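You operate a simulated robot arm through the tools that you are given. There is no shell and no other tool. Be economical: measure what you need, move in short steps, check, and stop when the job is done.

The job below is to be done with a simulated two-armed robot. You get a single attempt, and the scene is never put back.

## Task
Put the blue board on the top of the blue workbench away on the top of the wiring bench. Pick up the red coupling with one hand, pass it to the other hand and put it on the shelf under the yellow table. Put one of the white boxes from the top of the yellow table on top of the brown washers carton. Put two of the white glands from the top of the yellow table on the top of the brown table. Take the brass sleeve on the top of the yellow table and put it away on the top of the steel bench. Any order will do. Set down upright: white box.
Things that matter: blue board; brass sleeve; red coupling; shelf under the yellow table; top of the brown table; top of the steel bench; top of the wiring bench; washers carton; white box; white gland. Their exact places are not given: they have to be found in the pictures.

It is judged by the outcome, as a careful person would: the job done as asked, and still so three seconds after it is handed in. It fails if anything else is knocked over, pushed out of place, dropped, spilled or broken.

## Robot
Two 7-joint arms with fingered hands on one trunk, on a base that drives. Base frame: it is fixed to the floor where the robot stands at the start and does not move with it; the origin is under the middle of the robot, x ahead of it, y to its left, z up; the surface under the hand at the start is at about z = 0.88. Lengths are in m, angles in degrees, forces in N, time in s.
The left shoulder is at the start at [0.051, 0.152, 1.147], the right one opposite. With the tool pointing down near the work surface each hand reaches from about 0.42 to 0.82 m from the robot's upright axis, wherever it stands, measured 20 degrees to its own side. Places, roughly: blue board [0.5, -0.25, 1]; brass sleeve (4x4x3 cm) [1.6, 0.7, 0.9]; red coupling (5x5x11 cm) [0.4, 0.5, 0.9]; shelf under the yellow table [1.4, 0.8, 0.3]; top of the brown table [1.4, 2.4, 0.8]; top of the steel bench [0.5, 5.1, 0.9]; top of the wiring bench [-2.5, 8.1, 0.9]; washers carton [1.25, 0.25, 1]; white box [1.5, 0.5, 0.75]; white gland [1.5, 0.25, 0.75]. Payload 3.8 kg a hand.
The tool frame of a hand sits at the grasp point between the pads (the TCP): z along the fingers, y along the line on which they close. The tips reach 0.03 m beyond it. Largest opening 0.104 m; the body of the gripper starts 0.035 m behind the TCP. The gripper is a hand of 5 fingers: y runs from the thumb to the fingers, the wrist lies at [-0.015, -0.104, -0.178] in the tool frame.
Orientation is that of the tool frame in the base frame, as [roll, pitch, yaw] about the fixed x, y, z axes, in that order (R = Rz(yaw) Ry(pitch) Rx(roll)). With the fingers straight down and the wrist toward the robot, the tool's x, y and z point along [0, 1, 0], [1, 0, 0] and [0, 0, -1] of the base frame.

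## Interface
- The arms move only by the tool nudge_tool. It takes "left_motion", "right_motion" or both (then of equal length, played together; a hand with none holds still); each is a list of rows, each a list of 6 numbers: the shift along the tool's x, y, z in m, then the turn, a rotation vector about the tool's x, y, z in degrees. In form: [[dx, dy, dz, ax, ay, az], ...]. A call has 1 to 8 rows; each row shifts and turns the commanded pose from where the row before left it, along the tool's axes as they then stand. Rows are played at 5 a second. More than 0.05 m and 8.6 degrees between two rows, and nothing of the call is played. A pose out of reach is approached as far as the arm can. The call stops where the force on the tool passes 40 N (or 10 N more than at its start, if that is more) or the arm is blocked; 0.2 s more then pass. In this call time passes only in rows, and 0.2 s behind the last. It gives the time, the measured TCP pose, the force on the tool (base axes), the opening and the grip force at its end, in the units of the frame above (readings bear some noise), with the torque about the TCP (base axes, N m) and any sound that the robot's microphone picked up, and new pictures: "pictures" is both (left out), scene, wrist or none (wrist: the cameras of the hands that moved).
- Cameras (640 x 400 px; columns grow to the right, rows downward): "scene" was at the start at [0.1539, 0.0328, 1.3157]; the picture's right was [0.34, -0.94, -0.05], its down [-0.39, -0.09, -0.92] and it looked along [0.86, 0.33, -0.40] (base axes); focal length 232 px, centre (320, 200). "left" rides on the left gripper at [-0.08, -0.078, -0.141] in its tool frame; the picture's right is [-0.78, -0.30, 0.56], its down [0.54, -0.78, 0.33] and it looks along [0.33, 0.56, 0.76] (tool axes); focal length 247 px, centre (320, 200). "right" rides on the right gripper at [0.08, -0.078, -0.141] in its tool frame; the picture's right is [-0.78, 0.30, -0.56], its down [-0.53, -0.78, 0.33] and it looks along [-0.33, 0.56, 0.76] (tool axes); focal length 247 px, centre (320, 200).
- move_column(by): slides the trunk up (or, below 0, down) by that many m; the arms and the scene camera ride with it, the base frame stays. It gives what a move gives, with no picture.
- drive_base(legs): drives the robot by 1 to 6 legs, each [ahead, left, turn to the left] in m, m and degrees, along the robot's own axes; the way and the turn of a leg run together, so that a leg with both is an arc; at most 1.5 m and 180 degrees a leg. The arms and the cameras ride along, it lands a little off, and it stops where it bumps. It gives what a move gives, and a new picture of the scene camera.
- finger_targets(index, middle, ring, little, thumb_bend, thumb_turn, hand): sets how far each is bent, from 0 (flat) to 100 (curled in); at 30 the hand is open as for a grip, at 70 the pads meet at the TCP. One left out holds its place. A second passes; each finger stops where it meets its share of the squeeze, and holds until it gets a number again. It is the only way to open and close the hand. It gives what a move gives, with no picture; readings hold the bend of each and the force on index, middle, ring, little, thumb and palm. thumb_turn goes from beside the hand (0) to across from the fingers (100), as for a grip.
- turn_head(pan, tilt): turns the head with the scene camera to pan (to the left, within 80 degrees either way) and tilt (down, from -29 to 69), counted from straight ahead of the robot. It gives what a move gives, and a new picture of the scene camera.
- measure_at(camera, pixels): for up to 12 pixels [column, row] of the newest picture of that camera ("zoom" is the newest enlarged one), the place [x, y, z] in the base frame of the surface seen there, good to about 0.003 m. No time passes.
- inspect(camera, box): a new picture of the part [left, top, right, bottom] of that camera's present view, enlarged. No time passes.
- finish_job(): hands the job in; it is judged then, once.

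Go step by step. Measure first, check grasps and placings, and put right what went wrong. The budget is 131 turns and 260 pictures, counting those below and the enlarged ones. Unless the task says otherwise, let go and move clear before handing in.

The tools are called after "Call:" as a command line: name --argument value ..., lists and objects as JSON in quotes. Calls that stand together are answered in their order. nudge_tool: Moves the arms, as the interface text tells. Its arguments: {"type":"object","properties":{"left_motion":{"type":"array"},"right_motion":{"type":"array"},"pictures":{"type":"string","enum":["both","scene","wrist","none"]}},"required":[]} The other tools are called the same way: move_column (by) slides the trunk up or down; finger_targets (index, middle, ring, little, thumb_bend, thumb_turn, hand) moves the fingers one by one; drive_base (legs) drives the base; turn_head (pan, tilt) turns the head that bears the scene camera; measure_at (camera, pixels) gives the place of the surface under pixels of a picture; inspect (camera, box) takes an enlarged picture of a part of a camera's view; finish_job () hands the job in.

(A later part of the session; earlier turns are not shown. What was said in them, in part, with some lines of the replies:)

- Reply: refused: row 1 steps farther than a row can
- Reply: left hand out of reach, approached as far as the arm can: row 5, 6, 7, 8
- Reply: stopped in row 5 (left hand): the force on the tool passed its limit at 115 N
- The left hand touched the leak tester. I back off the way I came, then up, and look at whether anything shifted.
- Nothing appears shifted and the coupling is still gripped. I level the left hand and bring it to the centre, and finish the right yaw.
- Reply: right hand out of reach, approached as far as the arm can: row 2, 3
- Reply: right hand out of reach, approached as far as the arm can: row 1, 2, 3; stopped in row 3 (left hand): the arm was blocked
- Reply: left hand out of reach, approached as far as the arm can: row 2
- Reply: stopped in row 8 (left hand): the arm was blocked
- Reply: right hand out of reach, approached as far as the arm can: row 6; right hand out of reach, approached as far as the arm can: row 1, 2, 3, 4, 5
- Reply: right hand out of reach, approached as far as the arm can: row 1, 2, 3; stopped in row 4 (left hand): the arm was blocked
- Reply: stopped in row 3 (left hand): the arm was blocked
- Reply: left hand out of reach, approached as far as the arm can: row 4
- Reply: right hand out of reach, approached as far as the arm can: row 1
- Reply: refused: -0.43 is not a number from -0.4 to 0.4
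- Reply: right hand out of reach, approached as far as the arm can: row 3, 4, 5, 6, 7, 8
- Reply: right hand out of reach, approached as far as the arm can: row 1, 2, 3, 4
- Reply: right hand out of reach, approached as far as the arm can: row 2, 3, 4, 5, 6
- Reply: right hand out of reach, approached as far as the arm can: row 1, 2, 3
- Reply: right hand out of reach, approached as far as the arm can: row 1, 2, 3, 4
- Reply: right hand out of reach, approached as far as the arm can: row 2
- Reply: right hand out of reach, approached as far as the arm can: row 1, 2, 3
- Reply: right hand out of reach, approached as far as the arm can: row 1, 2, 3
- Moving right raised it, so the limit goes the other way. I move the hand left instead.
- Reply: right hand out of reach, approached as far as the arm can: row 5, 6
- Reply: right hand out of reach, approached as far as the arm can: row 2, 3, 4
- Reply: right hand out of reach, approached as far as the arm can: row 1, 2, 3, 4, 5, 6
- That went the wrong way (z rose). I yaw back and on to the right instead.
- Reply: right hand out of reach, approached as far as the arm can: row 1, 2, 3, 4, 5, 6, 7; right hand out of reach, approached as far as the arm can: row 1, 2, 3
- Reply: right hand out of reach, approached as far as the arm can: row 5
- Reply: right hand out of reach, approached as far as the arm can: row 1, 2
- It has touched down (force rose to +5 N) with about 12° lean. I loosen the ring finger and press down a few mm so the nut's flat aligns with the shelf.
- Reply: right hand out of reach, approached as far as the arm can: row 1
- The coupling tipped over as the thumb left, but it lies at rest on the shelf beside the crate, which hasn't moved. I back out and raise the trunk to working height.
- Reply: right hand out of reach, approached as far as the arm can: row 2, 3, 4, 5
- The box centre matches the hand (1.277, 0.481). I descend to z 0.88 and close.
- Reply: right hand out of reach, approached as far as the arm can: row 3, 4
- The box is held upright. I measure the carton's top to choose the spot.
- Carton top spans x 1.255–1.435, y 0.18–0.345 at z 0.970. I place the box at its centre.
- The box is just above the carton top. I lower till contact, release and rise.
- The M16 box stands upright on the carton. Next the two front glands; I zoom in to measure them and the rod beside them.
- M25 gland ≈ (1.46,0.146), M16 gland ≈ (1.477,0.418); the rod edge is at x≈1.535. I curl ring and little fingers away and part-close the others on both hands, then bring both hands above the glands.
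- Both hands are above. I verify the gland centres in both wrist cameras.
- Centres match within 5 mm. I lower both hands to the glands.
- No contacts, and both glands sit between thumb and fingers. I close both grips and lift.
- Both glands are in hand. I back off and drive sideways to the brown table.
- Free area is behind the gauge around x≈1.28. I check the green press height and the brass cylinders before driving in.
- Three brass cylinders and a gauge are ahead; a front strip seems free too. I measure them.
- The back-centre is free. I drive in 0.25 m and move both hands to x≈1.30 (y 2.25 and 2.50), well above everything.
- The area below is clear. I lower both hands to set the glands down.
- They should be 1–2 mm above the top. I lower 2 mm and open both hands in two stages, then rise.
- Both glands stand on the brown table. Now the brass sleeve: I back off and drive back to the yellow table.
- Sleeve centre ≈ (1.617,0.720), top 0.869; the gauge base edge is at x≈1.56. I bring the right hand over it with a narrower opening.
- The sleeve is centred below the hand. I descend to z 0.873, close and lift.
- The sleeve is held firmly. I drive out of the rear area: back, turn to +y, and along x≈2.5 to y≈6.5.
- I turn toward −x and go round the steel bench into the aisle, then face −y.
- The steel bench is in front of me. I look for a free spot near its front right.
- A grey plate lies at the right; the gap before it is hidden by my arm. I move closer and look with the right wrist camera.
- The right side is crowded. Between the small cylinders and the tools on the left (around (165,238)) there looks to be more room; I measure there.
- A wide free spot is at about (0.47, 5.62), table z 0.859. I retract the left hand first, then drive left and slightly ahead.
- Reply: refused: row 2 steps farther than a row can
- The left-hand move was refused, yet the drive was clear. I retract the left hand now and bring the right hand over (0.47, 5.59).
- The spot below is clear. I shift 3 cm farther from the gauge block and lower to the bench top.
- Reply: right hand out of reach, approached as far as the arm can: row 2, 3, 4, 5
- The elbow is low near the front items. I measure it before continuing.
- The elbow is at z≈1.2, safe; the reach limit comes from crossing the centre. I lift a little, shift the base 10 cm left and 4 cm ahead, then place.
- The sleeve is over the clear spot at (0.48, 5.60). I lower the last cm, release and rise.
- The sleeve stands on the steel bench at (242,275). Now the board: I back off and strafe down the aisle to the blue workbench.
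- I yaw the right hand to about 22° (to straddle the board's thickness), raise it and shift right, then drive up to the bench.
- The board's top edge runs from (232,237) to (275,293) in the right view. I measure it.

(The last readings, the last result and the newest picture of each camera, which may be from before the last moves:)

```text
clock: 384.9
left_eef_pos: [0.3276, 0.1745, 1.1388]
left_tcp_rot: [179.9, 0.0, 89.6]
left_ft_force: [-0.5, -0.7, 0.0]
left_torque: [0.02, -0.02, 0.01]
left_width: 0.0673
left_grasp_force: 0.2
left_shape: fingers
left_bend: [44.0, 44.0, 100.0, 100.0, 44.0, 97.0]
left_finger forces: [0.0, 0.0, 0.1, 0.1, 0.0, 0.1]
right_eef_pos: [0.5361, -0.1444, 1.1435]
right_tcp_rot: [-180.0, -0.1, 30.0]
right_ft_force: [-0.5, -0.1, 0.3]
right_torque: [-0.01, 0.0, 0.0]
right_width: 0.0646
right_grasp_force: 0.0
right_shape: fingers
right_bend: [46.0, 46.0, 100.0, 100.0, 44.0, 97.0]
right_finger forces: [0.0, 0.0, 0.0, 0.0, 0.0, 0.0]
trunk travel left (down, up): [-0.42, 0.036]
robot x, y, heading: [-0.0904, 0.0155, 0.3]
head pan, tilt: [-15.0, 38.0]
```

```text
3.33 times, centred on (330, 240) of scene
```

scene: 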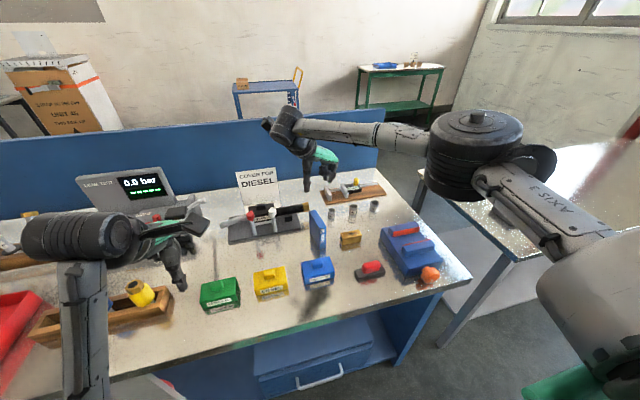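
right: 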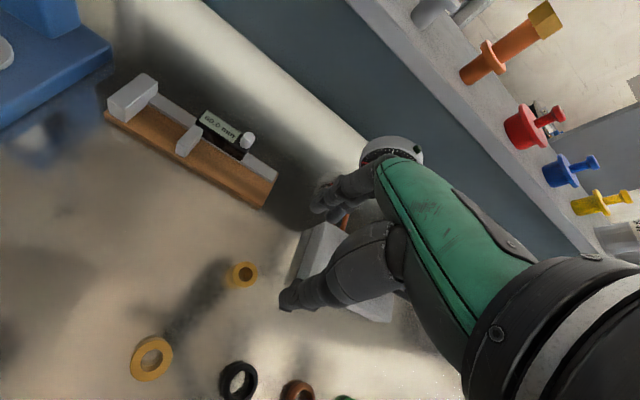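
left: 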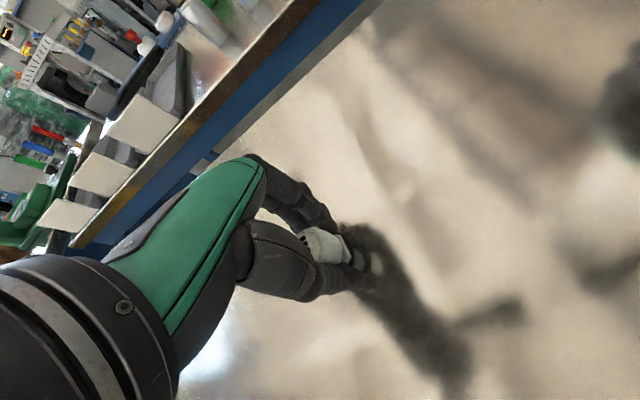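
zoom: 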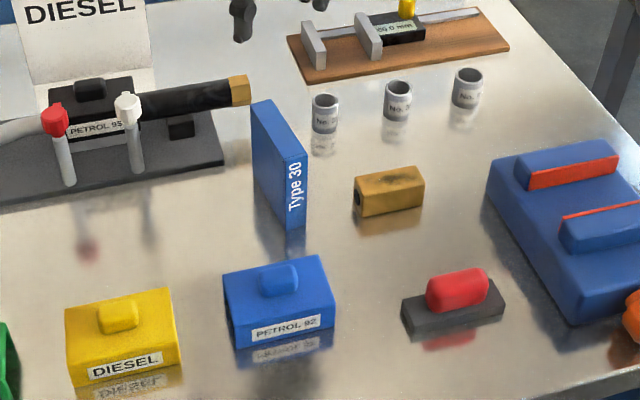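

Board centre ≈ (0.545,−0.141), about 9 cm long, 2 cm thick, top z 0.98, turned about 6°. I finish the yaw, open the fingers, and lower over it.

Call:
finger_targets --hand "right" --index 36 --middle 36 --ring 36 --thumb_bend 36

Call:
nudge_tool --right_motion '[[0, 0, 0, 0, 0, 8.2], [0, 0, 0, 0, 0, 8.2], [0.012, -0.002, 0, 0, 0, 8.2], [0, 0, 0.045, 0, 0, 0], [0, 0, 0.045, 0, 0, 0]]' --pictures "both"

Call:
measure_at --camera "right" --pixels '[[285, 300], [275, 280], [265, 270], [290, 290]]'

```text
clock: 385.9
left_eef_pos: [0.3283, 0.1745, 1.1388]
left_tcp_rot: [179.9, 0.0, 89.6]
left_ft_force: [-0.4, 0.7, -0.5]
left_torque: [0.01, 0.02, 0.01]
left_width: 0.0675
left_grasp_force: 0.1
left_shape: fingers
left_bend: [44.0, 44.0, 100.0, 100.0, 44.0, 97.0]
left_finger forces: [0.0, 0.0, 0.0, 0.0, 0.0, 0.1]
right_eef_pos: [0.5396, -0.1444, 1.1406]
right_tcp_rot: [179.9, 0.1, 30.1]
right_ft_force: [-0.4, 0.1, -0.4]
right_torque: [0.02, -0.03, 0.0]
right_width: 0.0876
right_grasp_force: 0.0
right_shape: fingers
right_bend: [36.0, 36.0, 36.0, 100.0, 36.0, 97.0]
right_finger forces: [0.0, 0.1, 0.0, 0.1, 0.0, 0.0]
trunk travel left (down, up): [-0.42, 0.036]
robot x, y, heading: [-0.0899, 0.0178, 0.2]
head pan, tilt: [-15.0, 38.0]
```

```text
clock: 387.1
left_eef_pos: [0.3281, 0.1737, 1.1386]
left_tcp_rot: [179.9, 0.0, 89.6]
left_ft_force: [0.2, 0.0, 0.5]
left_torque: [-0.01, 0.03, 0.02]
left_width: 0.0674
left_grasp_force: 0.1
left_shape: fingers
left_bend: [44.0, 44.0, 100.0, 100.0, 44.0, 97.0]
left_finger forces: [0.1, 0.1, 0.0, 0.0, 0.1, 0.1]
right_eef_pos: [0.5368, -0.1433, 1.053]
right_tcp_rot: [-180.0, 0.0, 5.3]
right_ft_force: [0.3, -0.9, -1.0]
right_torque: [0.02, -0.01, 0.0]
right_width: 0.0883
right_grasp_force: 0.1
right_shape: fingers
right_bend: [36.0, 36.0, 36.0, 100.0, 36.0, 97.0]
right_finger forces: [0.0, 0.0, 0.0, 0.0, 0.0, 0.0]
right hand out of reach, approached as far as the arm can: row 4, 5
trunk travel left (down, up): [-0.42, 0.036]
robot x, y, heading: [-0.0882, 0.0146, 0.2]
head pan, tilt: [-15.0, 38.0]
```

scene: 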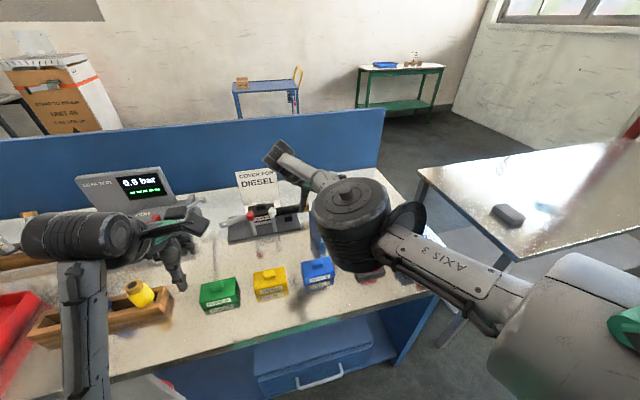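
right: 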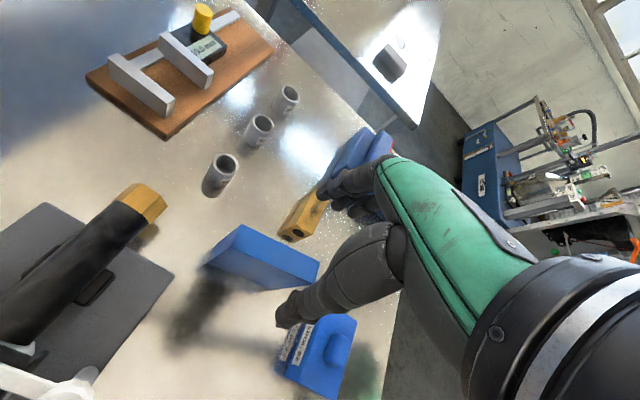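

```text
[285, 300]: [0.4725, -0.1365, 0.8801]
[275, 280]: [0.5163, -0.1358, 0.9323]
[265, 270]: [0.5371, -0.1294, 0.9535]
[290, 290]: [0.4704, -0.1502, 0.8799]
```

It's 1 cm short of the commanded x, at a reach limit. I drive 7 cm closer and compensate.

Call:
nudge_tool --right_motion '[[-0.03, 0, -0.02, 0, 0, 0], [-0.03, 0, 0, 0, 0, 0]]' --pictures "none"

Call:
drive_base --legs '[[0.07, 0.06, 0]]'

Call:
nudge_tool --right_motion '[[0, 0.03, 0, 0, 0, 0], [0, 0.03, 0, 0, 0, 0]]' --pictures "none"

```text
clock: 387.7
left_eef_pos: [0.3297, 0.1746, 1.1381]
left_tcp_rot: [179.9, 0.0, 89.6]
left_ft_force: [0.4, 0.6, 0.1]
left_torque: [-0.02, -0.01, 0.0]
left_width: 0.0675
left_grasp_force: 0.1
left_shape: fingers
left_bend: [44.0, 44.0, 100.0, 100.0, 44.0, 97.0]
left_finger forces: [0.0, 0.1, 0.1, 0.1, 0.0, 0.0]
right_eef_pos: [0.5357, -0.1381, 1.0568]
right_tcp_rot: [180.0, 0.2, 5.5]
right_ft_force: [-0.1, 0.1, -1.0]
right_torque: [0.0, 0.01, -0.01]
right_width: 0.0883
right_grasp_force: 0.1
right_shape: fingers
right_bend: [36.0, 36.0, 36.0, 100.0, 36.0, 97.0]
right_finger forces: [0.1, 0.1, 0.0, 0.0, 0.0, 0.0]
right hand out of reach, approached as far as the arm can: row 1, 2
trunk travel left (down, up): [-0.42, 0.036]
robot x, y, heading: [-0.0885, 0.0184, 0.2]
head pan, tilt: [-15.0, 38.0]
```

```text
clock: 388.8
left_eef_pos: [0.3941, 0.2304, 1.1404]
left_tcp_rot: [179.7, -0.2, 89.6]
left_ft_force: [0.0, -0.2, -0.1]
left_torque: [-0.01, -0.02, -0.01]
left_width: 0.0673
left_grasp_force: 0.1
left_shape: fingers
left_bend: [44.0, 44.0, 100.0, 100.0, 44.0, 97.0]
left_finger forces: [0.0, 0.0, 0.1, 0.1, 0.0, 0.0]
right_eef_pos: [0.6018, -0.0824, 1.0582]
right_tcp_rot: [-179.8, -0.1, 5.4]
right_ft_force: [-0.2, -1.1, -0.6]
right_torque: [-0.01, -0.04, -0.01]
right_width: 0.0879
right_grasp_force: 0.0
right_shape: fingers
right_bend: [36.0, 36.0, 36.0, 100.0, 36.0, 97.0]
right_finger forces: [0.0, 0.0, 0.1, 0.0, 0.0, 0.1]
trunk travel left (down, up): [-0.42, 0.036]
robot x, y, heading: [-0.0227, 0.0726, 0.3]
head pan, tilt: [-15.0, 38.0]
```

scene: 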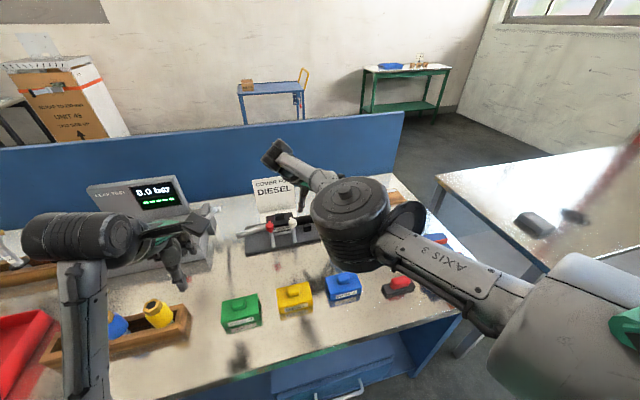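

```text
clock: 389.4
left_eef_pos: [0.3955, 0.2304, 1.1407]
left_tcp_rot: [179.9, -0.1, 89.5]
left_ft_force: [0.6, -0.6, 0.9]
left_torque: [0.04, -0.04, 0.03]
left_width: 0.0674
left_grasp_force: 0.1
left_shape: fingers
left_bend: [44.0, 44.0, 100.0, 100.0, 44.0, 97.0]
left_finger forces: [0.0, 0.0, 0.1, 0.0, 0.0, 0.0]
right_eef_pos: [0.6167, -0.1401, 1.0571]
right_tcp_rot: [-179.9, 0.0, 5.2]
right_ft_force: [-0.8, 0.3, 0.2]
right_torque: [0.02, 0.03, 0.0]
right_width: 0.0883
right_grasp_force: 0.1
right_shape: fingers
right_bend: [36.0, 36.0, 36.0, 100.0, 36.0, 97.0]
right_finger forces: [0.1, 0.0, 0.0, 0.1, 0.1, 0.0]
right hand out of reach, approached as far as the arm can: row 1, 2
trunk travel left (down, up): [-0.42, 0.036]
robot x, y, heading: [-0.0192, 0.0765, -0.0]
head pan, tilt: [-15.0, 38.0]
```

Backing the base pose: turning the robot 25° right makes the wrist comfortable at the same world yaw. I raise and un-yaw the hand, reposition the base, and bring the hand over the board.

Call:
nudge_tool --right_motion '[[0, 0, -0.04, 0, 0, 0], [0, 0, -0.03, 0, 0, -8.3], [0, 0, 0, 0, 0, -8.3], [0, 0, 0, 0, 0, -8.3]]' --pictures "none"

Call:
drive_base --legs '[[0, 0.125, 0], [0, 0, -25]]'

Call:
nudge_tool --right_motion '[[0.0226, -0.0291, 0, 0, 0, 0], [0.0226, -0.0291, 0, 0, 0, 0], [0.0226, -0.0291, 0, 0, 0, 0], [0.0226, -0.0291, 0, 0, 0, 0]]' --pictures "wrist"

```text
clock: 390.4
left_eef_pos: [0.398, 0.2329, 1.138]
left_tcp_rot: [-180.0, 0.1, 89.6]
left_ft_force: [1.0, -0.6, -0.6]
left_torque: [-0.06, 0.0, 0.04]
left_width: 0.0676
left_grasp_force: 0.0
left_shape: fingers
left_bend: [44.0, 44.0, 100.0, 100.0, 44.0, 97.0]
left_finger forces: [0.1, 0.0, 0.0, 0.1, 0.1, 0.1]
right_eef_pos: [0.6706, -0.1275, 1.1214]
right_tcp_rot: [-179.9, 0.2, 30.3]
right_ft_force: [-0.5, 0.8, -0.6]
right_torque: [0.0, 0.02, 0.0]
right_width: 0.0882
right_grasp_force: 0.1
right_shape: fingers
right_bend: [36.0, 36.0, 36.0, 100.0, 36.0, 97.0]
right_finger forces: [0.0, 0.1, 0.0, 0.0, 0.1, 0.0]
right hand out of reach, approached as far as the arm can: row 1, 2, 3, 4
trunk travel left (down, up): [-0.42, 0.036]
robot x, y, heading: [-0.018, 0.0737, 0.5]
head pan, tilt: [-15.0, 38.0]
```

```text
clock: 392.9
left_eef_pos: [0.4252, 0.1688, 1.1391]
left_tcp_rot: [179.9, 0.0, 64.6]
left_ft_force: [0.1, -0.8, -0.3]
left_torque: [0.01, -0.02, -0.02]
left_width: 0.0674
left_grasp_force: 0.0
left_shape: fingers
left_bend: [44.0, 44.0, 100.0, 100.0, 44.0, 97.0]
left_finger forces: [0.0, 0.0, 0.1, 0.0, 0.0, 0.0]
right_eef_pos: [0.5194, -0.2739, 1.1203]
right_tcp_rot: [-179.9, 0.2, 5.2]
right_ft_force: [-0.6, -0.6, -1.3]
right_torque: [-0.02, -0.03, -0.02]
right_width: 0.0882
right_grasp_force: 0.0
right_shape: fingers
right_bend: [36.0, 36.0, 36.0, 100.0, 36.0, 97.0]
right_finger forces: [0.0, 0.0, 0.1, 0.0, 0.0, 0.0]
trunk travel left (down, up): [-0.42, 0.036]
robot x, y, heading: [-0.014, 0.1996, -24.8]
head pan, tilt: [-15.0, 38.0]
```

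scene: 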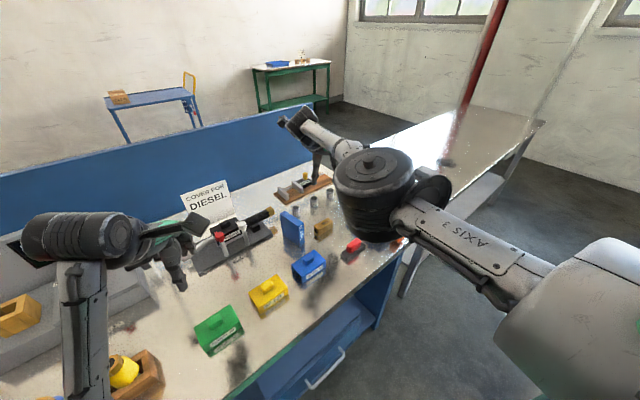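

```text
clock: 393.9
left_eef_pos: [0.4249, 0.1701, 1.1386]
left_tcp_rot: [180.0, 0.0, 64.6]
left_ft_force: [0.7, 1.5, 0.3]
left_torque: [0.01, 0.0, -0.02]
left_width: 0.0676
left_grasp_force: 0.0
left_shape: fingers
left_bend: [44.0, 44.0, 100.0, 100.0, 44.0, 97.0]
left_finger forces: [0.1, 0.1, 0.0, 0.0, 0.0, 0.0]
right_eef_pos: [0.5398, -0.1668, 1.1222]
right_tcp_rot: [180.0, 0.2, 5.2]
right_ft_force: [-0.1, 0.8, 0.8]
right_torque: [-0.02, 0.0, 0.02]
right_width: 0.0884
right_grasp_force: 0.1
right_shape: fingers
right_bend: [36.0, 36.0, 36.0, 100.0, 36.0, 97.0]
right_finger forces: [0.0, 0.1, 0.0, 0.0, 0.0, 0.1]
right hand out of reach, approached as far as the arm can: row 1, 2, 3, 4
trunk travel left (down, up): [-0.42, 0.036]
robot x, y, heading: [-0.0202, 0.2046, -24.7]
head pan, tilt: [-15.0, 38.0]
```

right: 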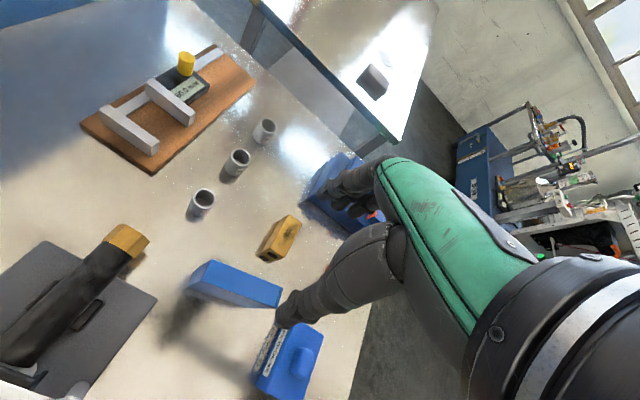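

The hand is at (0.540,−0.167); the board centre is y −0.141. I let the base make the last 2.7 cm and lower to just above the board to see whether it drifts.

Call:
drive_base --legs '[[-0.006, 0.028, 0]]'

Call:
nudge_tool --right_motion '[[0, 0, 0.03, 0, 0, 0], [0, 0, 0.03, 0, 0, 0], [0, 0, 0.03, 0, 0, 0], [0, 0, 0.018, 0, 0, 0]]' --pictures "wrist"

```text
clock: 394.8
left_eef_pos: [0.4294, 0.1889, 1.1397]
left_tcp_rot: [-180.0, -0.3, 64.7]
left_ft_force: [-0.3, -0.7, -0.1]
left_torque: [0.07, -0.01, 0.0]
left_width: 0.0673
left_grasp_force: 0.1
left_shape: fingers
left_bend: [44.0, 44.0, 100.0, 100.0, 44.0, 97.0]
left_finger forces: [0.1, 0.0, 0.0, 0.0, 0.1, 0.0]
right_eef_pos: [0.5438, -0.1474, 1.1196]
right_tcp_rot: [-179.6, 0.1, 5.3]
right_ft_force: [-0.5, -1.2, 0.2]
right_torque: [0.03, -0.03, 0.05]
right_width: 0.0884
right_grasp_force: 0.0
right_shape: fingers
right_bend: [36.0, 36.0, 36.0, 100.0, 36.0, 97.0]
right_finger forces: [0.0, 0.1, 0.0, 0.1, 0.1, 0.0]
trunk travel left (down, up): [-0.42, 0.036]
robot x, y, heading: [-0.0102, 0.226, -24.8]
head pan, tilt: [-15.0, 38.0]
```

scene: 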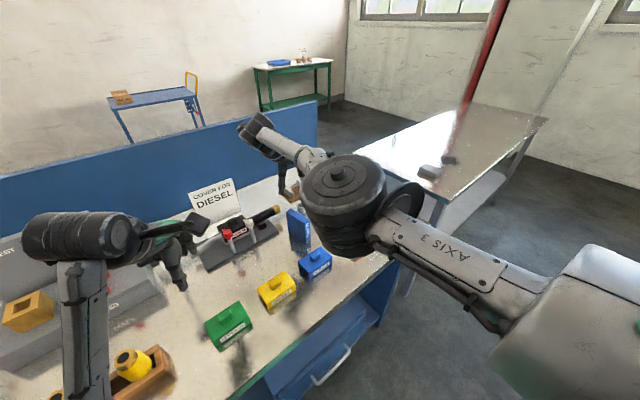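

```text
clock: 395.8
left_eef_pos: [0.4311, 0.1975, 1.138]
left_tcp_rot: [180.0, 0.0, 64.5]
left_ft_force: [-0.4, 0.4, -0.4]
left_torque: [0.03, 0.01, 0.01]
left_width: 0.0675
left_grasp_force: 0.1
left_shape: fingers
left_bend: [44.0, 44.0, 100.0, 100.0, 44.0, 97.0]
left_finger forces: [0.0, 0.0, 0.1, 0.0, 0.0, 0.0]
right_eef_pos: [0.5294, -0.1381, 1.0168]
right_tcp_rot: [180.0, 0.2, 5.1]
right_ft_force: [-0.3, -0.5, -0.2]
right_torque: [-0.03, 0.04, -0.01]
right_width: 0.088
right_grasp_force: 0.0
right_shape: fingers
right_bend: [36.0, 36.0, 36.0, 100.0, 36.0, 97.0]
right_finger forces: [0.1, 0.0, 0.0, 0.0, 0.0, 0.1]
right hand out of reach, approached as far as the arm can: row 1, 2, 3, 4
trunk travel left (down, up): [-0.42, 0.036]
robot x, y, heading: [-0.0172, 0.2249, -24.8]
head pan, tilt: [-15.0, 38.0]
```

right: 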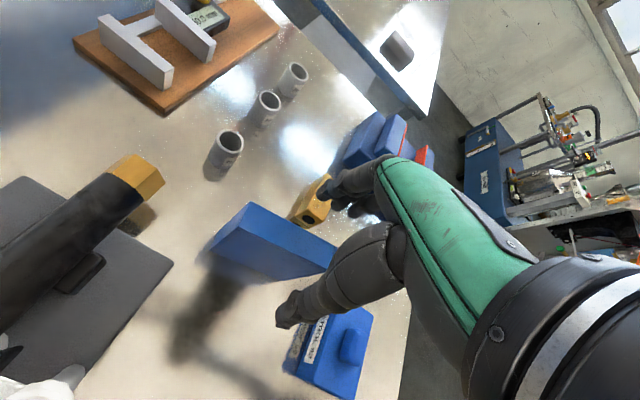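

y is right (−0.138), and the tips are just above the board. I descend 6 cm, close index, middle, ring and thumb, and lift.

Call:
nudge_tool --right_motion '[[0.006, 0.001, 0.02, 0, 0, 0], [0.006, 0.001, 0.02, 0, 0, 0], [0.003, 0, 0.018, 0, 0, 0]]' --pictures "none"

Call:
finger_targets --hand "right" --index 78 --middle 78 --ring 72 --thumb_bend 75

Call:
nudge_tool --right_motion '[[0, 0, -0.02, 0, 0, 0], [0, 0, -0.03, 0, 0, 0], [0, 0, -0.03, 0, 0, 0], [0, 0, -0.03, 0, 0, 0], [0, 0, -0.03, 0, 0, 0]]' --pictures "wrist"

```text
clock: 396.6
left_eef_pos: [0.4301, 0.1956, 1.1387]
left_tcp_rot: [-180.0, 0.0, 64.6]
left_ft_force: [-0.5, 0.3, 0.1]
left_torque: [0.01, -0.01, -0.01]
left_width: 0.0676
left_grasp_force: 0.0
left_shape: fingers
left_bend: [44.0, 44.0, 100.0, 100.0, 44.0, 97.0]
left_finger forces: [0.0, 0.1, 0.0, 0.0, 0.0, 0.1]
right_eef_pos: [0.5196, -0.1402, 0.989]
right_tcp_rot: [180.0, 0.2, 5.2]
right_ft_force: [0.6, 0.0, -0.7]
right_torque: [0.01, 0.0, 0.01]
right_width: 0.0881
right_grasp_force: 0.0
right_shape: fingers
right_bend: [36.0, 36.0, 36.0, 100.0, 36.0, 97.0]
right_finger forces: [0.0, 0.0, 0.0, 0.0, 0.0, 0.0]
right hand out of reach, approached as far as the arm can: row 1, 2, 3
trunk travel left (down, up): [-0.42, 0.036]
robot x, y, heading: [-0.0137, 0.2245, -24.4]
head pan, tilt: [-15.0, 38.0]
```

```text
clock: 397.6
left_eef_pos: [0.4299, 0.1957, 1.1377]
left_tcp_rot: [180.0, 0.0, 64.6]
left_ft_force: [0.3, 0.9, -0.9]
left_torque: [-0.01, -0.01, 0.0]
left_width: 0.0673
left_grasp_force: 0.0
left_shape: fingers
left_bend: [44.0, 44.0, 100.0, 100.0, 44.0, 97.0]
left_finger forces: [0.0, 0.0, 0.0, 0.1, 0.0, 0.0]
right_eef_pos: [0.5201, -0.14, 0.9903]
right_tcp_rot: [-180.0, 0.1, 5.2]
right_ft_force: [-0.2, -0.4, -0.9]
right_torque: [-0.01, 0.02, 0.0]
right_width: 0.0186
right_grasp_force: 19.0
right_shape: fingers
right_bend: [73.0, 76.0, 72.0, 100.0, 63.0, 93.0]
right_finger forces: [9.2, 9.4, 0.0, 0.0, 19.0, 0.1]
trunk travel left (down, up): [-0.42, 0.036]
robot x, y, heading: [-0.0101, 0.2302, -24.7]
head pan, tilt: [-15.0, 38.0]
```

```text
clock: 398.8
left_eef_pos: [0.4301, 0.1959, 1.1388]
left_tcp_rot: [180.0, 0.0, 64.6]
left_ft_force: [-0.1, -0.1, 0.0]
left_torque: [-0.01, -0.02, -0.03]
left_width: 0.0673
left_grasp_force: 0.1
left_shape: fingers
left_bend: [44.0, 44.0, 100.0, 100.0, 44.0, 97.0]
left_finger forces: [0.0, 0.0, 0.0, 0.1, 0.0, 0.0]
right_eef_pos: [0.5242, -0.14, 1.1289]
right_tcp_rot: [-180.0, 0.2, 5.1]
right_ft_force: [0.7, 0.6, -0.3]
right_torque: [0.02, 0.03, -0.01]
right_width: 0.0185
right_grasp_force: 18.6
right_shape: fingers
right_bend: [73.0, 76.0, 72.0, 100.0, 63.0, 93.0]
right_finger forces: [9.5, 8.6, 0.1, 0.0, 18.4, 0.0]
right hand out of reach, approached as far as the arm can: row 1, 2
trunk travel left (down, up): [-0.42, 0.036]
robot x, y, heading: [-0.0114, 0.229, -24.9]
head pan, tilt: [-15.0, 38.0]
```

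right: 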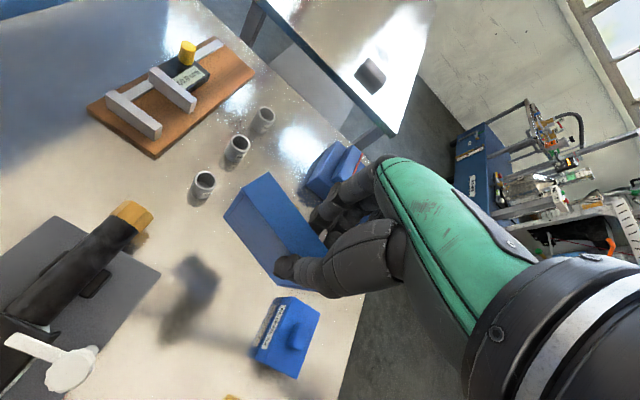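

The board is held and lifted (grip 18 N). I back off, turn to +y, drive up the aisle, and strafe across to the wiring bench.

Call:
drive_base --legs '[[-0.45, 0, 0], [0, 0, 115], [1.5, 0, 0], [1.5, 0, 0], [1.5, 0, 0], [1.5, 0, 0]]'

Call:
drive_base --legs '[[0.33, 0, 0], [0, 1.0, 0], [0, 0.9, 0]]'

Call:
turn_head --pan 0 --tilt 32

Call:
inspect --camera "right" --box '[0, 0, 639, 399]'

```text
clock: 434.3
left_eef_pos: [-0.5058, 6.8143, 1.1393]
left_tcp_rot: [-179.9, 0.0, 179.0]
left_ft_force: [-0.3, -0.4, -0.3]
left_torque: [-0.04, 0.0, 0.01]
left_width: 0.0672
left_grasp_force: 0.0
left_shape: fingers
left_bend: [44.0, 44.0, 100.0, 100.0, 44.0, 97.0]
left_finger forces: [0.0, 0.0, 0.0, 0.0, 0.0, 0.0]
right_eef_pos: [-0.2383, 7.0392, 1.128]
right_tcp_rot: [180.0, 0.2, 119.5]
right_ft_force: [0.2, 1.5, -1.1]
right_torque: [-0.03, 0.01, -0.01]
right_width: 0.0185
right_grasp_force: 17.8
right_shape: fingers
right_bend: [73.0, 76.0, 72.0, 100.0, 63.0, 93.0]
right_finger forces: [9.4, 8.7, 0.1, 0.1, 18.3, 0.1]
trunk travel left (down, up): [-0.42, 0.036]
robot x, y, heading: [-0.3505, 6.3984, 89.7]
head pan, tilt: [-15.0, 38.0]
```

scene: 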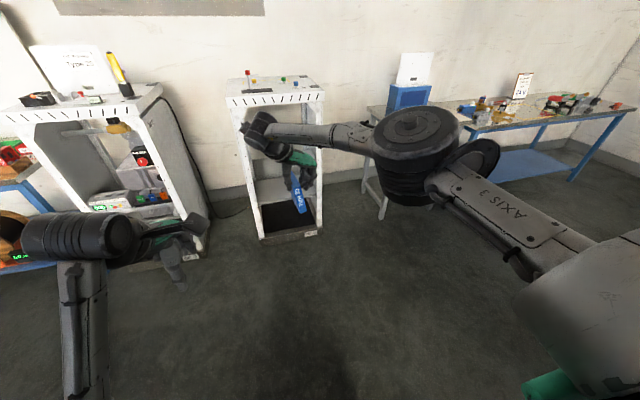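

```text
clock: 445.6
left_eef_pos: [-2.4106, 7.1534, 1.1382]
left_tcp_rot: [-180.0, -0.1, 179.3]
left_ft_force: [-0.2, 0.7, -0.8]
left_torque: [-0.01, 0.03, -0.04]
left_width: 0.0675
left_grasp_force: 0.1
left_shape: fingers
left_bend: [44.0, 44.0, 100.0, 100.0, 44.0, 97.0]
left_finger forces: [0.0, 0.1, 0.1, 0.0, 0.0, 0.0]
right_eef_pos: [-2.1435, 7.3818, 1.1278]
right_tcp_rot: [-179.9, 0.1, 120.0]
right_ft_force: [0.7, -0.5, -0.9]
right_torque: [-0.04, -0.01, -0.01]
right_width: 0.0184
right_grasp_force: 18.1
right_shape: fingers
right_bend: [73.0, 76.0, 72.0, 100.0, 63.0, 93.0]
right_finger forces: [9.3, 8.7, 0.0, 0.0, 18.2, 0.0]
trunk travel left (down, up): [-0.42, 0.036]
robot x, y, heading: [-2.2539, 6.7364, 90.1]
head pan, tilt: [-15.0, 38.0]
```

scene: 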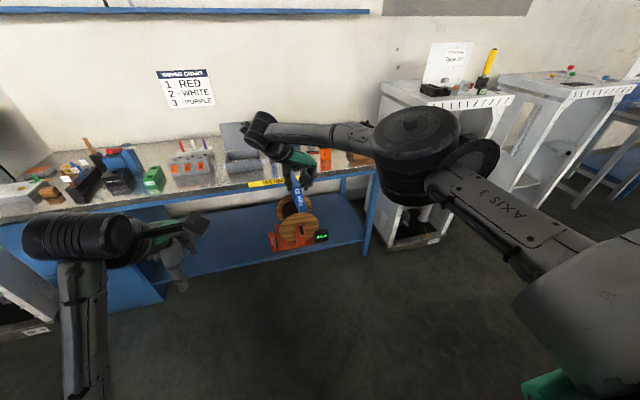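

```text
clock: 446.3
left_eef_pos: [-2.4103, 7.1549, 1.139]
left_tcp_rot: [-180.0, 0.0, 179.5]
left_ft_force: [-0.1, -0.4, -0.8]
left_torque: [0.01, -0.02, 0.03]
left_width: 0.0675
left_grasp_force: 0.1
left_shape: fingers
left_bend: [44.0, 44.0, 100.0, 100.0, 44.0, 97.0]
left_finger forces: [0.1, 0.0, 0.1, 0.1, 0.1, 0.1]
right_eef_pos: [-2.1459, 7.3811, 1.1286]
right_tcp_rot: [-180.0, 0.2, 120.1]
right_ft_force: [-0.1, 0.3, -1.1]
right_torque: [0.01, -0.04, 0.02]
right_width: 0.0181
right_grasp_force: 17.9
right_shape: fingers
right_bend: [73.0, 76.0, 72.0, 100.0, 63.0, 93.0]
right_finger forces: [9.3, 8.7, 0.0, 0.1, 18.2, 0.1]
trunk travel left (down, up): [-0.42, 0.036]
robot x, y, heading: [-2.2523, 6.7417, 90.2]
head pan, tilt: [0.0, 32.0]
```

scene: 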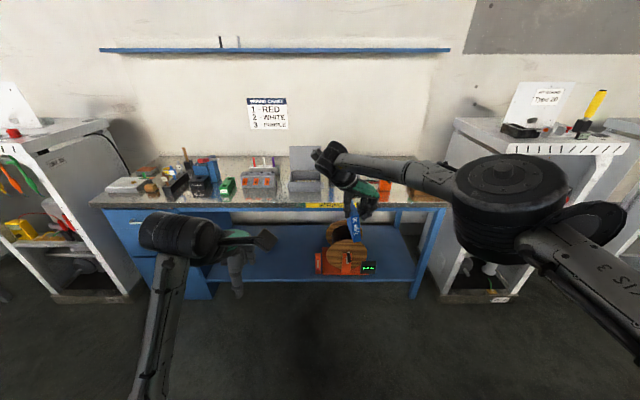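

```text
1.00 times, centred on (320, 200) of right (not enlarged: the box is as wide or as high as the picture)
5 turns are left
```

zoom: 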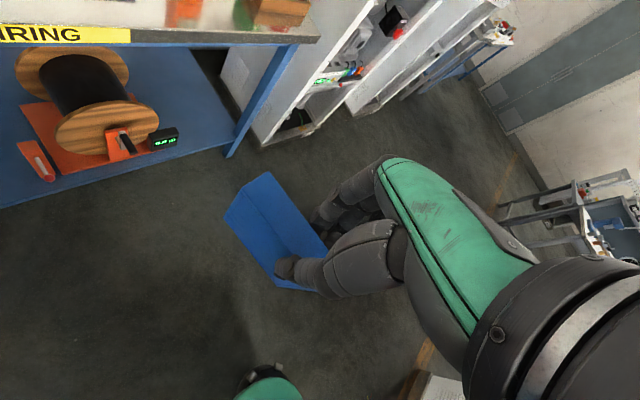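

Five turns left. I measure the wiring bench top and zoom to pick a free spot.

Call:
inspect --camera "scene" --box '[90, 140, 460, 290]'

Call:
measure_at --camera "scene" --pixels '[[150, 205], [200, 205], [240, 203], [290, 201], [325, 205], [425, 198], [330, 190], [340, 185], [285, 196], [228, 185], [410, 188], [300, 188]]'

Call:
inspect --camera "scene" --box '[250, 140, 450, 230]'

```text
1.73 times, centred on (275, 215) of scene
```

zoom: 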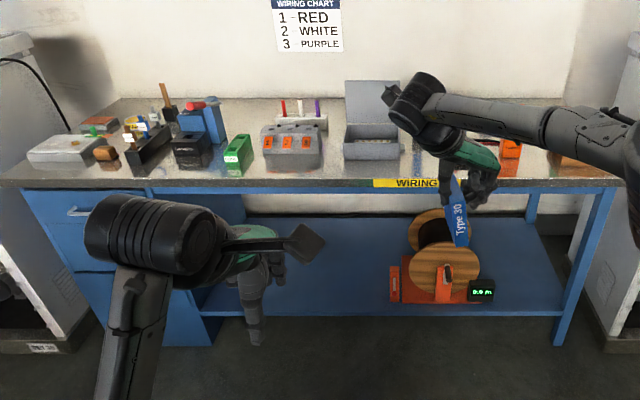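

```text
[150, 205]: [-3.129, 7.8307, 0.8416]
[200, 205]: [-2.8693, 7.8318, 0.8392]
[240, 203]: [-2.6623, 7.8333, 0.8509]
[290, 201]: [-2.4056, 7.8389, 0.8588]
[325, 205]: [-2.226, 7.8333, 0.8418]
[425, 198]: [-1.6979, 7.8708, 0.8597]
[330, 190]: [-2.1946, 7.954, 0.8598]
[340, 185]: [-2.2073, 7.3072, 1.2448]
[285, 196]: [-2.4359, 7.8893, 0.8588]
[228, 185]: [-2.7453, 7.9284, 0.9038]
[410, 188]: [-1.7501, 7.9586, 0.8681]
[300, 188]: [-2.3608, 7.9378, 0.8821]
```

```text
3.20 times, centred on (350, 185) of scene
4 turns are left
```

zoom: 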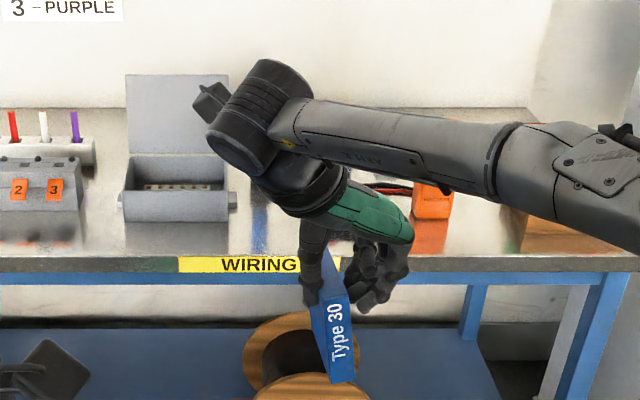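

Bench top z 0.859, front y 7.83; the area around x −2.1, y 7.92 is free. I drive in with a small shift right and lower the board by the trunk to about 1.5 cm above the top.

Call:
drive_base --legs '[[0.5, -0.045, 0]]'

Call:
move_column --by -0.145

Call:
inspect --camera "right" --box '[100, 80, 500, 380]'

Call:
measure_at --camera "zoom" --pixels '[[210, 150], [260, 200], [300, 260], [240, 240], [320, 330], [280, 300], [250, 320], [340, 300], [200, 200], [180, 250], [220, 300], [300, 350]]'

Call:
inspect --camera "scene" --box '[200, 150, 480, 330]'

```text
clock: 449.3
left_eef_pos: [-2.3656, 7.6589, 1.1388]
left_tcp_rot: [179.9, -0.1, 179.4]
left_ft_force: [0.1, 0.4, 0.0]
left_torque: [0.0, 0.0, 0.01]
left_width: 0.0673
left_grasp_force: 0.1
left_shape: fingers
left_bend: [44.0, 44.0, 100.0, 100.0, 44.0, 97.0]
left_finger forces: [0.0, 0.0, 0.0, 0.0, 0.1, 0.0]
right_eef_pos: [-2.1, 7.8858, 1.13]
right_tcp_rot: [-179.9, 0.1, 120.0]
right_ft_force: [0.2, 0.3, -0.6]
right_torque: [-0.03, -0.03, 0.01]
right_width: 0.0187
right_grasp_force: 17.7
right_shape: fingers
right_bend: [73.0, 76.0, 72.0, 100.0, 63.0, 93.0]
right_finger forces: [9.4, 8.7, 0.0, 0.0, 18.3, 0.0]
trunk travel left (down, up): [-0.42, 0.036]
robot x, y, heading: [-2.2076, 7.2418, 90.1]
head pan, tilt: [0.0, 32.0]
```

scene: 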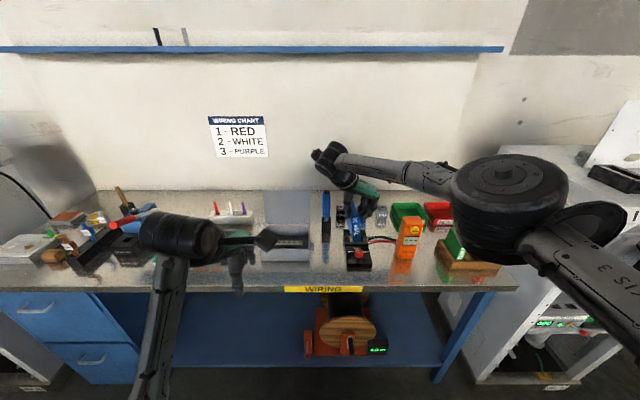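

```text
clock: 451.0
left_eef_pos: [-2.365, 7.6584, 0.9948]
left_tcp_rot: [179.8, 0.0, 179.3]
left_ft_force: [0.0, 0.1, 0.0]
left_torque: [-0.02, -0.03, 0.01]
left_width: 0.0673
left_grasp_force: 0.1
left_shape: fingers
left_bend: [44.0, 44.0, 100.0, 100.0, 44.0, 97.0]
left_finger forces: [0.1, 0.0, 0.0, 0.0, 0.0, 0.0]
right_eef_pos: [-2.1006, 7.8839, 0.9871]
right_tcp_rot: [179.9, -0.1, 119.9]
right_ft_force: [1.3, -4.9, 19.7]
right_torque: [-0.04, 0.19, 0.08]
right_width: 0.0186
right_grasp_force: 22.4
right_shape: fingers
right_bend: [74.0, 77.0, 72.0, 100.0, 63.0, 92.0]
right_finger forces: [11.6, 11.7, 0.0, 0.1, 21.0, 0.0]
trunk travel left (down, up): [-0.275, 0.181]
robot x, y, heading: [-2.2116, 7.2458, 90.1]
head pan, tilt: [0.0, 32.0]
```

```text
1.33 times, centred on (300, 230) of right
```

zoom: 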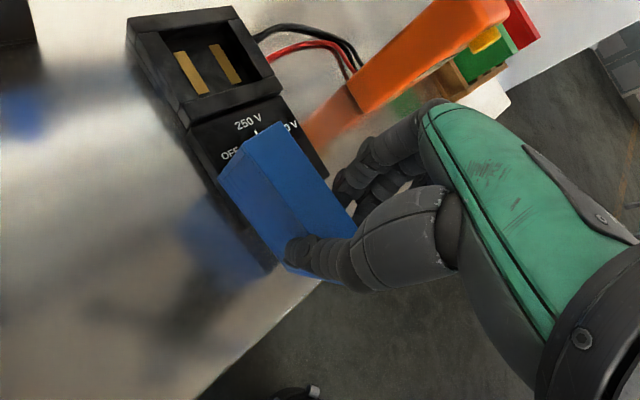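

```text
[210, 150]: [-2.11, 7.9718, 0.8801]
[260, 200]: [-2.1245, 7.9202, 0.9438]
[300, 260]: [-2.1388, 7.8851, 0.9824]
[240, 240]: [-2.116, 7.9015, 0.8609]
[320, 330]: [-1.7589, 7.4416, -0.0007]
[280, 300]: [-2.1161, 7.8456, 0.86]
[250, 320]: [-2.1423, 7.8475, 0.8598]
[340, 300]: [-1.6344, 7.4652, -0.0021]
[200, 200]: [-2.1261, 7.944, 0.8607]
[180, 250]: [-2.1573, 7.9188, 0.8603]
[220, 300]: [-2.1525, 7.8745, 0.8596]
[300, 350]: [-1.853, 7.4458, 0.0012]
```

```text
2.22 times, centred on (340, 240) of scene
3 turns are left
```

zoom: 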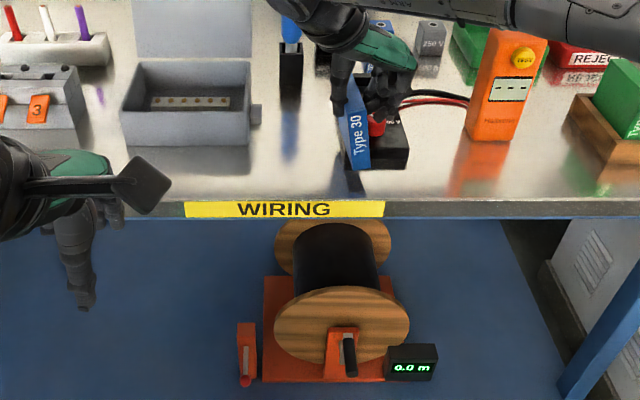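

The board touched a black switch box that my arm had hidden. I raise it, shift 5.5 cm left to the measured bare top (around −2.155, 7.88), lower again and check.

Call:
move_column --by 0.05

Call:
drive_base --legs '[[-0.012, 0.055, 0]]'

Call:
move_column --by -0.064

Call:
inspect --camera "scene" --box '[240, 160, 440, 280]'

Call:
inspect --camera "right" --box '[140, 100, 440, 320]'

Call:
measure_at --camera "zoom" --pixels '[[230, 200], [210, 260], [250, 320], [300, 340], [180, 300], [260, 150], [300, 250], [280, 200], [320, 120], [340, 200], [330, 300], [360, 330]]'

```text
clock: 451.9
left_eef_pos: [-2.3657, 7.6613, 1.0434]
left_tcp_rot: [-179.8, 0.0, 179.3]
left_ft_force: [-1.1, 0.1, -0.1]
left_torque: [-0.03, 0.0, 0.01]
left_width: 0.0674
left_grasp_force: 0.0
left_shape: fingers
left_bend: [44.0, 44.0, 100.0, 100.0, 44.0, 97.0]
left_finger forces: [0.0, 0.1, 0.0, 0.0, 0.0, 0.1]
right_eef_pos: [-2.0993, 7.8885, 1.032]
right_tcp_rot: [-179.9, 0.3, 120.0]
right_ft_force: [0.9, 0.8, -0.4]
right_torque: [-0.02, 0.01, 0.0]
right_width: 0.0188
right_grasp_force: 17.6
right_shape: fingers
right_bend: [73.0, 76.0, 72.0, 100.0, 63.0, 93.0]
right_finger forces: [10.1, 7.1, 0.1, 0.1, 17.5, 0.0]
trunk travel left (down, up): [-0.325, 0.131]
robot x, y, heading: [-2.2078, 7.245, 90.1]
head pan, tilt: [0.0, 32.0]
```

```text
clock: 452.9
left_eef_pos: [-2.4158, 7.65, 1.0439]
left_tcp_rot: [-179.9, -0.2, 179.3]
left_ft_force: [0.4, -0.7, -0.6]
left_torque: [-0.01, 0.03, 0.02]
left_width: 0.0674
left_grasp_force: 0.1
left_shape: fingers
left_bend: [44.0, 44.0, 100.0, 100.0, 44.0, 97.0]
left_finger forces: [0.0, 0.0, 0.1, 0.0, 0.1, 0.0]
right_eef_pos: [-2.1491, 7.8767, 1.0319]
right_tcp_rot: [-179.7, 0.1, 119.9]
right_ft_force: [0.0, -0.7, -1.9]
right_torque: [-0.04, 0.03, 0.03]
right_width: 0.0191
right_grasp_force: 17.8
right_shape: fingers
right_bend: [73.0, 76.0, 72.0, 100.0, 63.0, 93.0]
right_finger forces: [10.2, 7.3, 0.0, 0.0, 17.6, 0.1]
trunk travel left (down, up): [-0.325, 0.131]
robot x, y, heading: [-2.2612, 7.2297, 90.1]
head pan, tilt: [0.0, 32.0]
```

scene: 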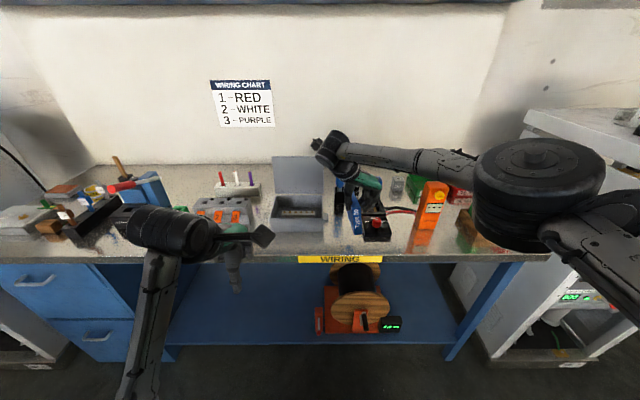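

```text
clock: 453.9
left_eef_pos: [-2.4182, 7.6488, 0.9808]
left_tcp_rot: [180.0, 0.1, 179.3]
left_ft_force: [0.7, -0.6, 0.6]
left_torque: [0.0, 0.0, 0.01]
left_width: 0.0673
left_grasp_force: 0.0
left_shape: fingers
left_bend: [44.0, 44.0, 100.0, 100.0, 44.0, 97.0]
left_finger forces: [0.1, 0.1, 0.1, 0.0, 0.1, 0.1]
right_eef_pos: [-2.1524, 7.8757, 0.9699]
right_tcp_rot: [-179.9, 0.2, 119.9]
right_ft_force: [0.6, -0.2, -1.0]
right_torque: [-0.01, -0.01, 0.01]
right_width: 0.0191
right_grasp_force: 16.9
right_shape: fingers
right_bend: [73.0, 76.0, 72.0, 100.0, 63.0, 93.0]
right_finger forces: [9.8, 7.7, 0.0, 0.0, 17.9, 0.0]
trunk travel left (down, up): [-0.261, 0.195]
robot x, y, heading: [-2.2612, 7.234, 89.9]
head pan, tilt: [0.0, 32.0]
```

```text
3.20 times, centred on (340, 220) of scene
```

zoom: 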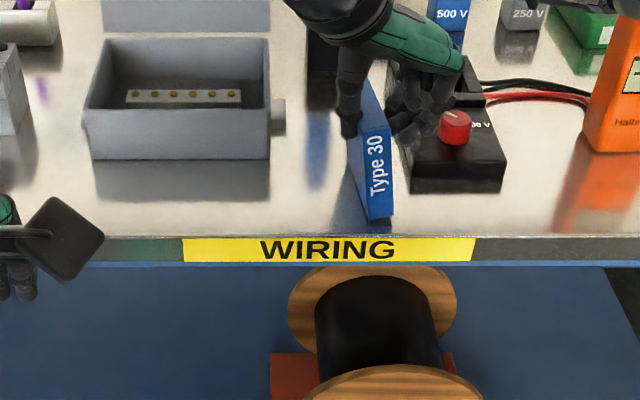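

```text
1.82 times, centred on (290, 210) of right
```

zoom: 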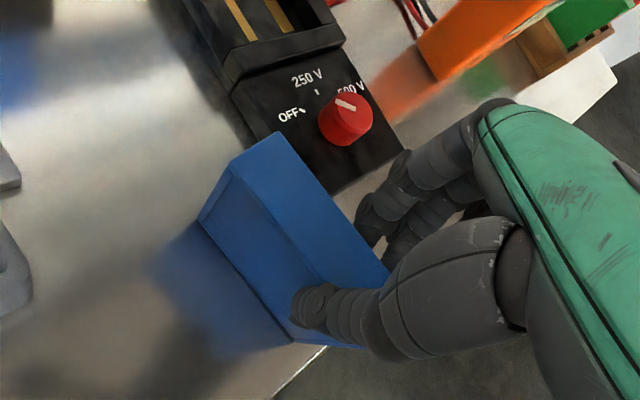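

```text
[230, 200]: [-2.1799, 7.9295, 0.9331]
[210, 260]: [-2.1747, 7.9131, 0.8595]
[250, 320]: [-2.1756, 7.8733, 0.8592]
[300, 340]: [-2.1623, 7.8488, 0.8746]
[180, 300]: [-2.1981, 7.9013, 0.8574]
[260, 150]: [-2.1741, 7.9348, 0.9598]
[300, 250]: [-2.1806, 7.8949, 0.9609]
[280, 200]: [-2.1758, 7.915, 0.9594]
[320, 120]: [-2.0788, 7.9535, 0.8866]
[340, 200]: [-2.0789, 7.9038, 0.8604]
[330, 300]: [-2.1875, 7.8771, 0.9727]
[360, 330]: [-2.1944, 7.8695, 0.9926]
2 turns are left
```

The board is clear of the switch box and about 1 mm above the top (upper edge 0.960). I touch down, open gently, rise and back away, then look.

Call:
move_column --by -0.002

Call:
finger_targets --hand "right" --index 60 --middle 60 --ring 58 --thumb_bend 48

Call:
move_column --by 0.18

Call:
drive_base --legs '[[-0.4, 0, 0]]'

Call:
inspect --camera "scene" --box '[240, 150, 440, 280]'

```text
clock: 454.4
left_eef_pos: [-2.4186, 7.6484, 0.9781]
left_tcp_rot: [-179.9, 0.0, 179.3]
left_ft_force: [0.2, 0.9, 0.2]
left_torque: [-0.01, 0.01, 0.02]
left_width: 0.0673
left_grasp_force: 0.0
left_shape: fingers
left_bend: [44.0, 44.0, 100.0, 100.0, 44.0, 97.0]
left_finger forces: [0.0, 0.0, 0.0, 0.0, 0.0, 0.0]
right_eef_pos: [-2.1523, 7.8745, 0.9662]
right_tcp_rot: [180.0, 0.2, 119.7]
right_ft_force: [0.5, 0.4, -1.1]
right_torque: [0.07, 0.01, 0.02]
right_width: 0.0187
right_grasp_force: 17.5
right_shape: fingers
right_bend: [73.0, 76.0, 72.0, 100.0, 63.0, 93.0]
right_finger forces: [10.3, 7.3, 0.0, 0.1, 17.8, 0.0]
trunk travel left (down, up): [-0.259, 0.197]
robot x, y, heading: [-2.2568, 7.2349, 90.2]
head pan, tilt: [0.0, 32.0]
```

```text
clock: 455.4
left_eef_pos: [-2.421, 7.6487, 0.9782]
left_tcp_rot: [180.0, -0.1, 179.3]
left_ft_force: [0.3, -0.7, 0.3]
left_torque: [0.02, -0.01, -0.01]
left_width: 0.0674
left_grasp_force: 0.1
left_shape: fingers
left_bend: [44.0, 44.0, 100.0, 100.0, 44.0, 97.0]
left_finger forces: [0.1, 0.0, 0.1, 0.1, 0.0, 0.1]
right_eef_pos: [-2.1532, 7.8742, 0.9674]
right_tcp_rot: [180.0, 0.2, 119.9]
right_ft_force: [0.1, 0.5, -0.3]
right_torque: [0.01, -0.02, 0.0]
right_width: 0.041
right_grasp_force: 0.0
right_shape: fingers
right_bend: [60.0, 60.0, 57.0, 100.0, 48.0, 97.0]
right_finger forces: [0.1, 0.1, 0.1, 0.0, 0.1, 0.0]
trunk travel left (down, up): [-0.259, 0.197]
robot x, y, heading: [-2.2628, 7.2329, 90.0]
head pan, tilt: [0.0, 32.0]
```

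```text
clock: 457.4
left_eef_pos: [-2.4188, 7.649, 1.1588]
left_tcp_rot: [-180.0, 0.0, 179.3]
left_ft_force: [1.2, -0.2, -0.7]
left_torque: [0.03, -0.03, 0.0]
left_width: 0.0677
left_grasp_force: 0.1
left_shape: fingers
left_bend: [44.0, 44.0, 100.0, 100.0, 44.0, 97.0]
left_finger forces: [0.0, 0.1, 0.0, 0.0, 0.0, 0.0]
right_eef_pos: [-2.1539, 7.8747, 1.1466]
right_tcp_rot: [180.0, 0.2, 119.9]
right_ft_force: [0.2, 0.2, 0.7]
right_torque: [0.02, 0.0, -0.05]
right_width: 0.041
right_grasp_force: 0.0
right_shape: fingers
right_bend: [60.0, 60.0, 57.0, 100.0, 48.0, 97.0]
right_finger forces: [0.0, 0.0, 0.0, 0.1, 0.0, 0.1]
trunk travel left (down, up): [-0.439, 0.017]
robot x, y, heading: [-2.2633, 7.232, 89.8]
head pan, tilt: [0.0, 32.0]
```

```text
clock: 459.9
left_eef_pos: [-2.4195, 7.2541, 1.1581]
left_tcp_rot: [-179.9, -0.1, 179.1]
left_ft_force: [0.4, -0.2, 1.1]
left_torque: [0.0, 0.02, 0.01]
left_width: 0.0676
left_grasp_force: 0.0
left_shape: fingers
left_bend: [44.0, 44.0, 100.0, 100.0, 44.0, 97.0]
left_finger forces: [0.0, 0.1, 0.1, 0.0, 0.1, 0.0]
right_eef_pos: [-2.1521, 7.4801, 1.1465]
right_tcp_rot: [-179.9, 0.3, 119.8]
right_ft_force: [0.7, 0.8, 0.4]
right_torque: [0.01, -0.03, 0.04]
right_width: 0.0411
right_grasp_force: 0.0
right_shape: fingers
right_bend: [60.0, 60.0, 57.0, 100.0, 48.0, 97.0]
right_finger forces: [0.0, 0.0, 0.0, 0.0, 0.1, 0.0]
trunk travel left (down, up): [-0.439, 0.017]
robot x, y, heading: [-2.2637, 6.837, 89.9]
head pan, tilt: [0.0, 32.0]
```

scene: 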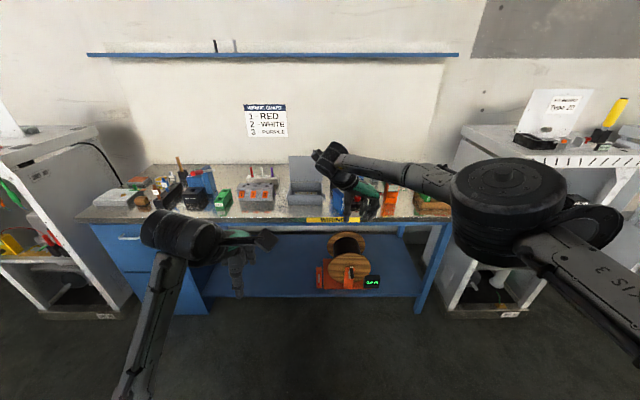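

```text
3.08 times, centred on (340, 215) of scene
1 turns are left
```

zoom: 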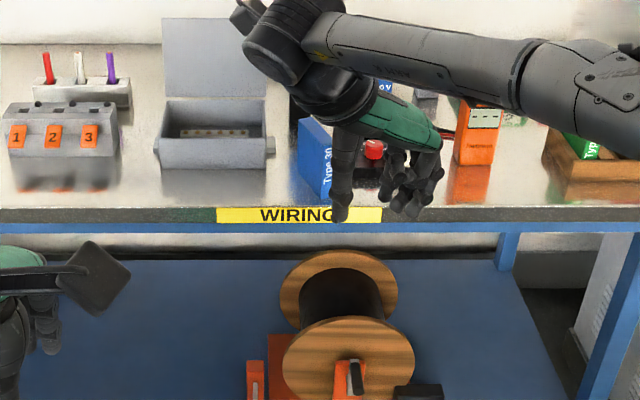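

The board stands on the wiring bench at zoom (318,155), and both hands are empty and clear. This is my last turn, so I hand the job in: all five items are placed, but the red coupling tipped over and lies on its side on the shelf, about 3 cm from the front edge, and along the way I bumped the leak tester and set the board briefly on a black switch box (neither was seen to move).

Call:
finish_job

```text
The job is handed in.
```

I handed the job in with all five items where you asked, but the red coupling is lying on its side on the shelf.

- **Blue board:** it stands on the wiring bench. I first lowered it onto a black switch box that my arm had hidden (about 20 N), then moved it to bare bench top.
- **Red coupling:** I passed it from left hand to right and put it on the shelf under the yellow table. It tipped over when I let go and came to rest about 3 cm from the front edge.
- **White box:** the M16 box stands upright on the washers carton.
- **White glands:** the M25 and M16 glands stand on the brown table.
- **Brass sleeve:** it stands on the steel bench.

While turning the coupling, my left hand also bumped the leak tester on the blue workbench hard (about 115 N). In the pictures it had not moved. I didn't measure the switch box's position after touching it.
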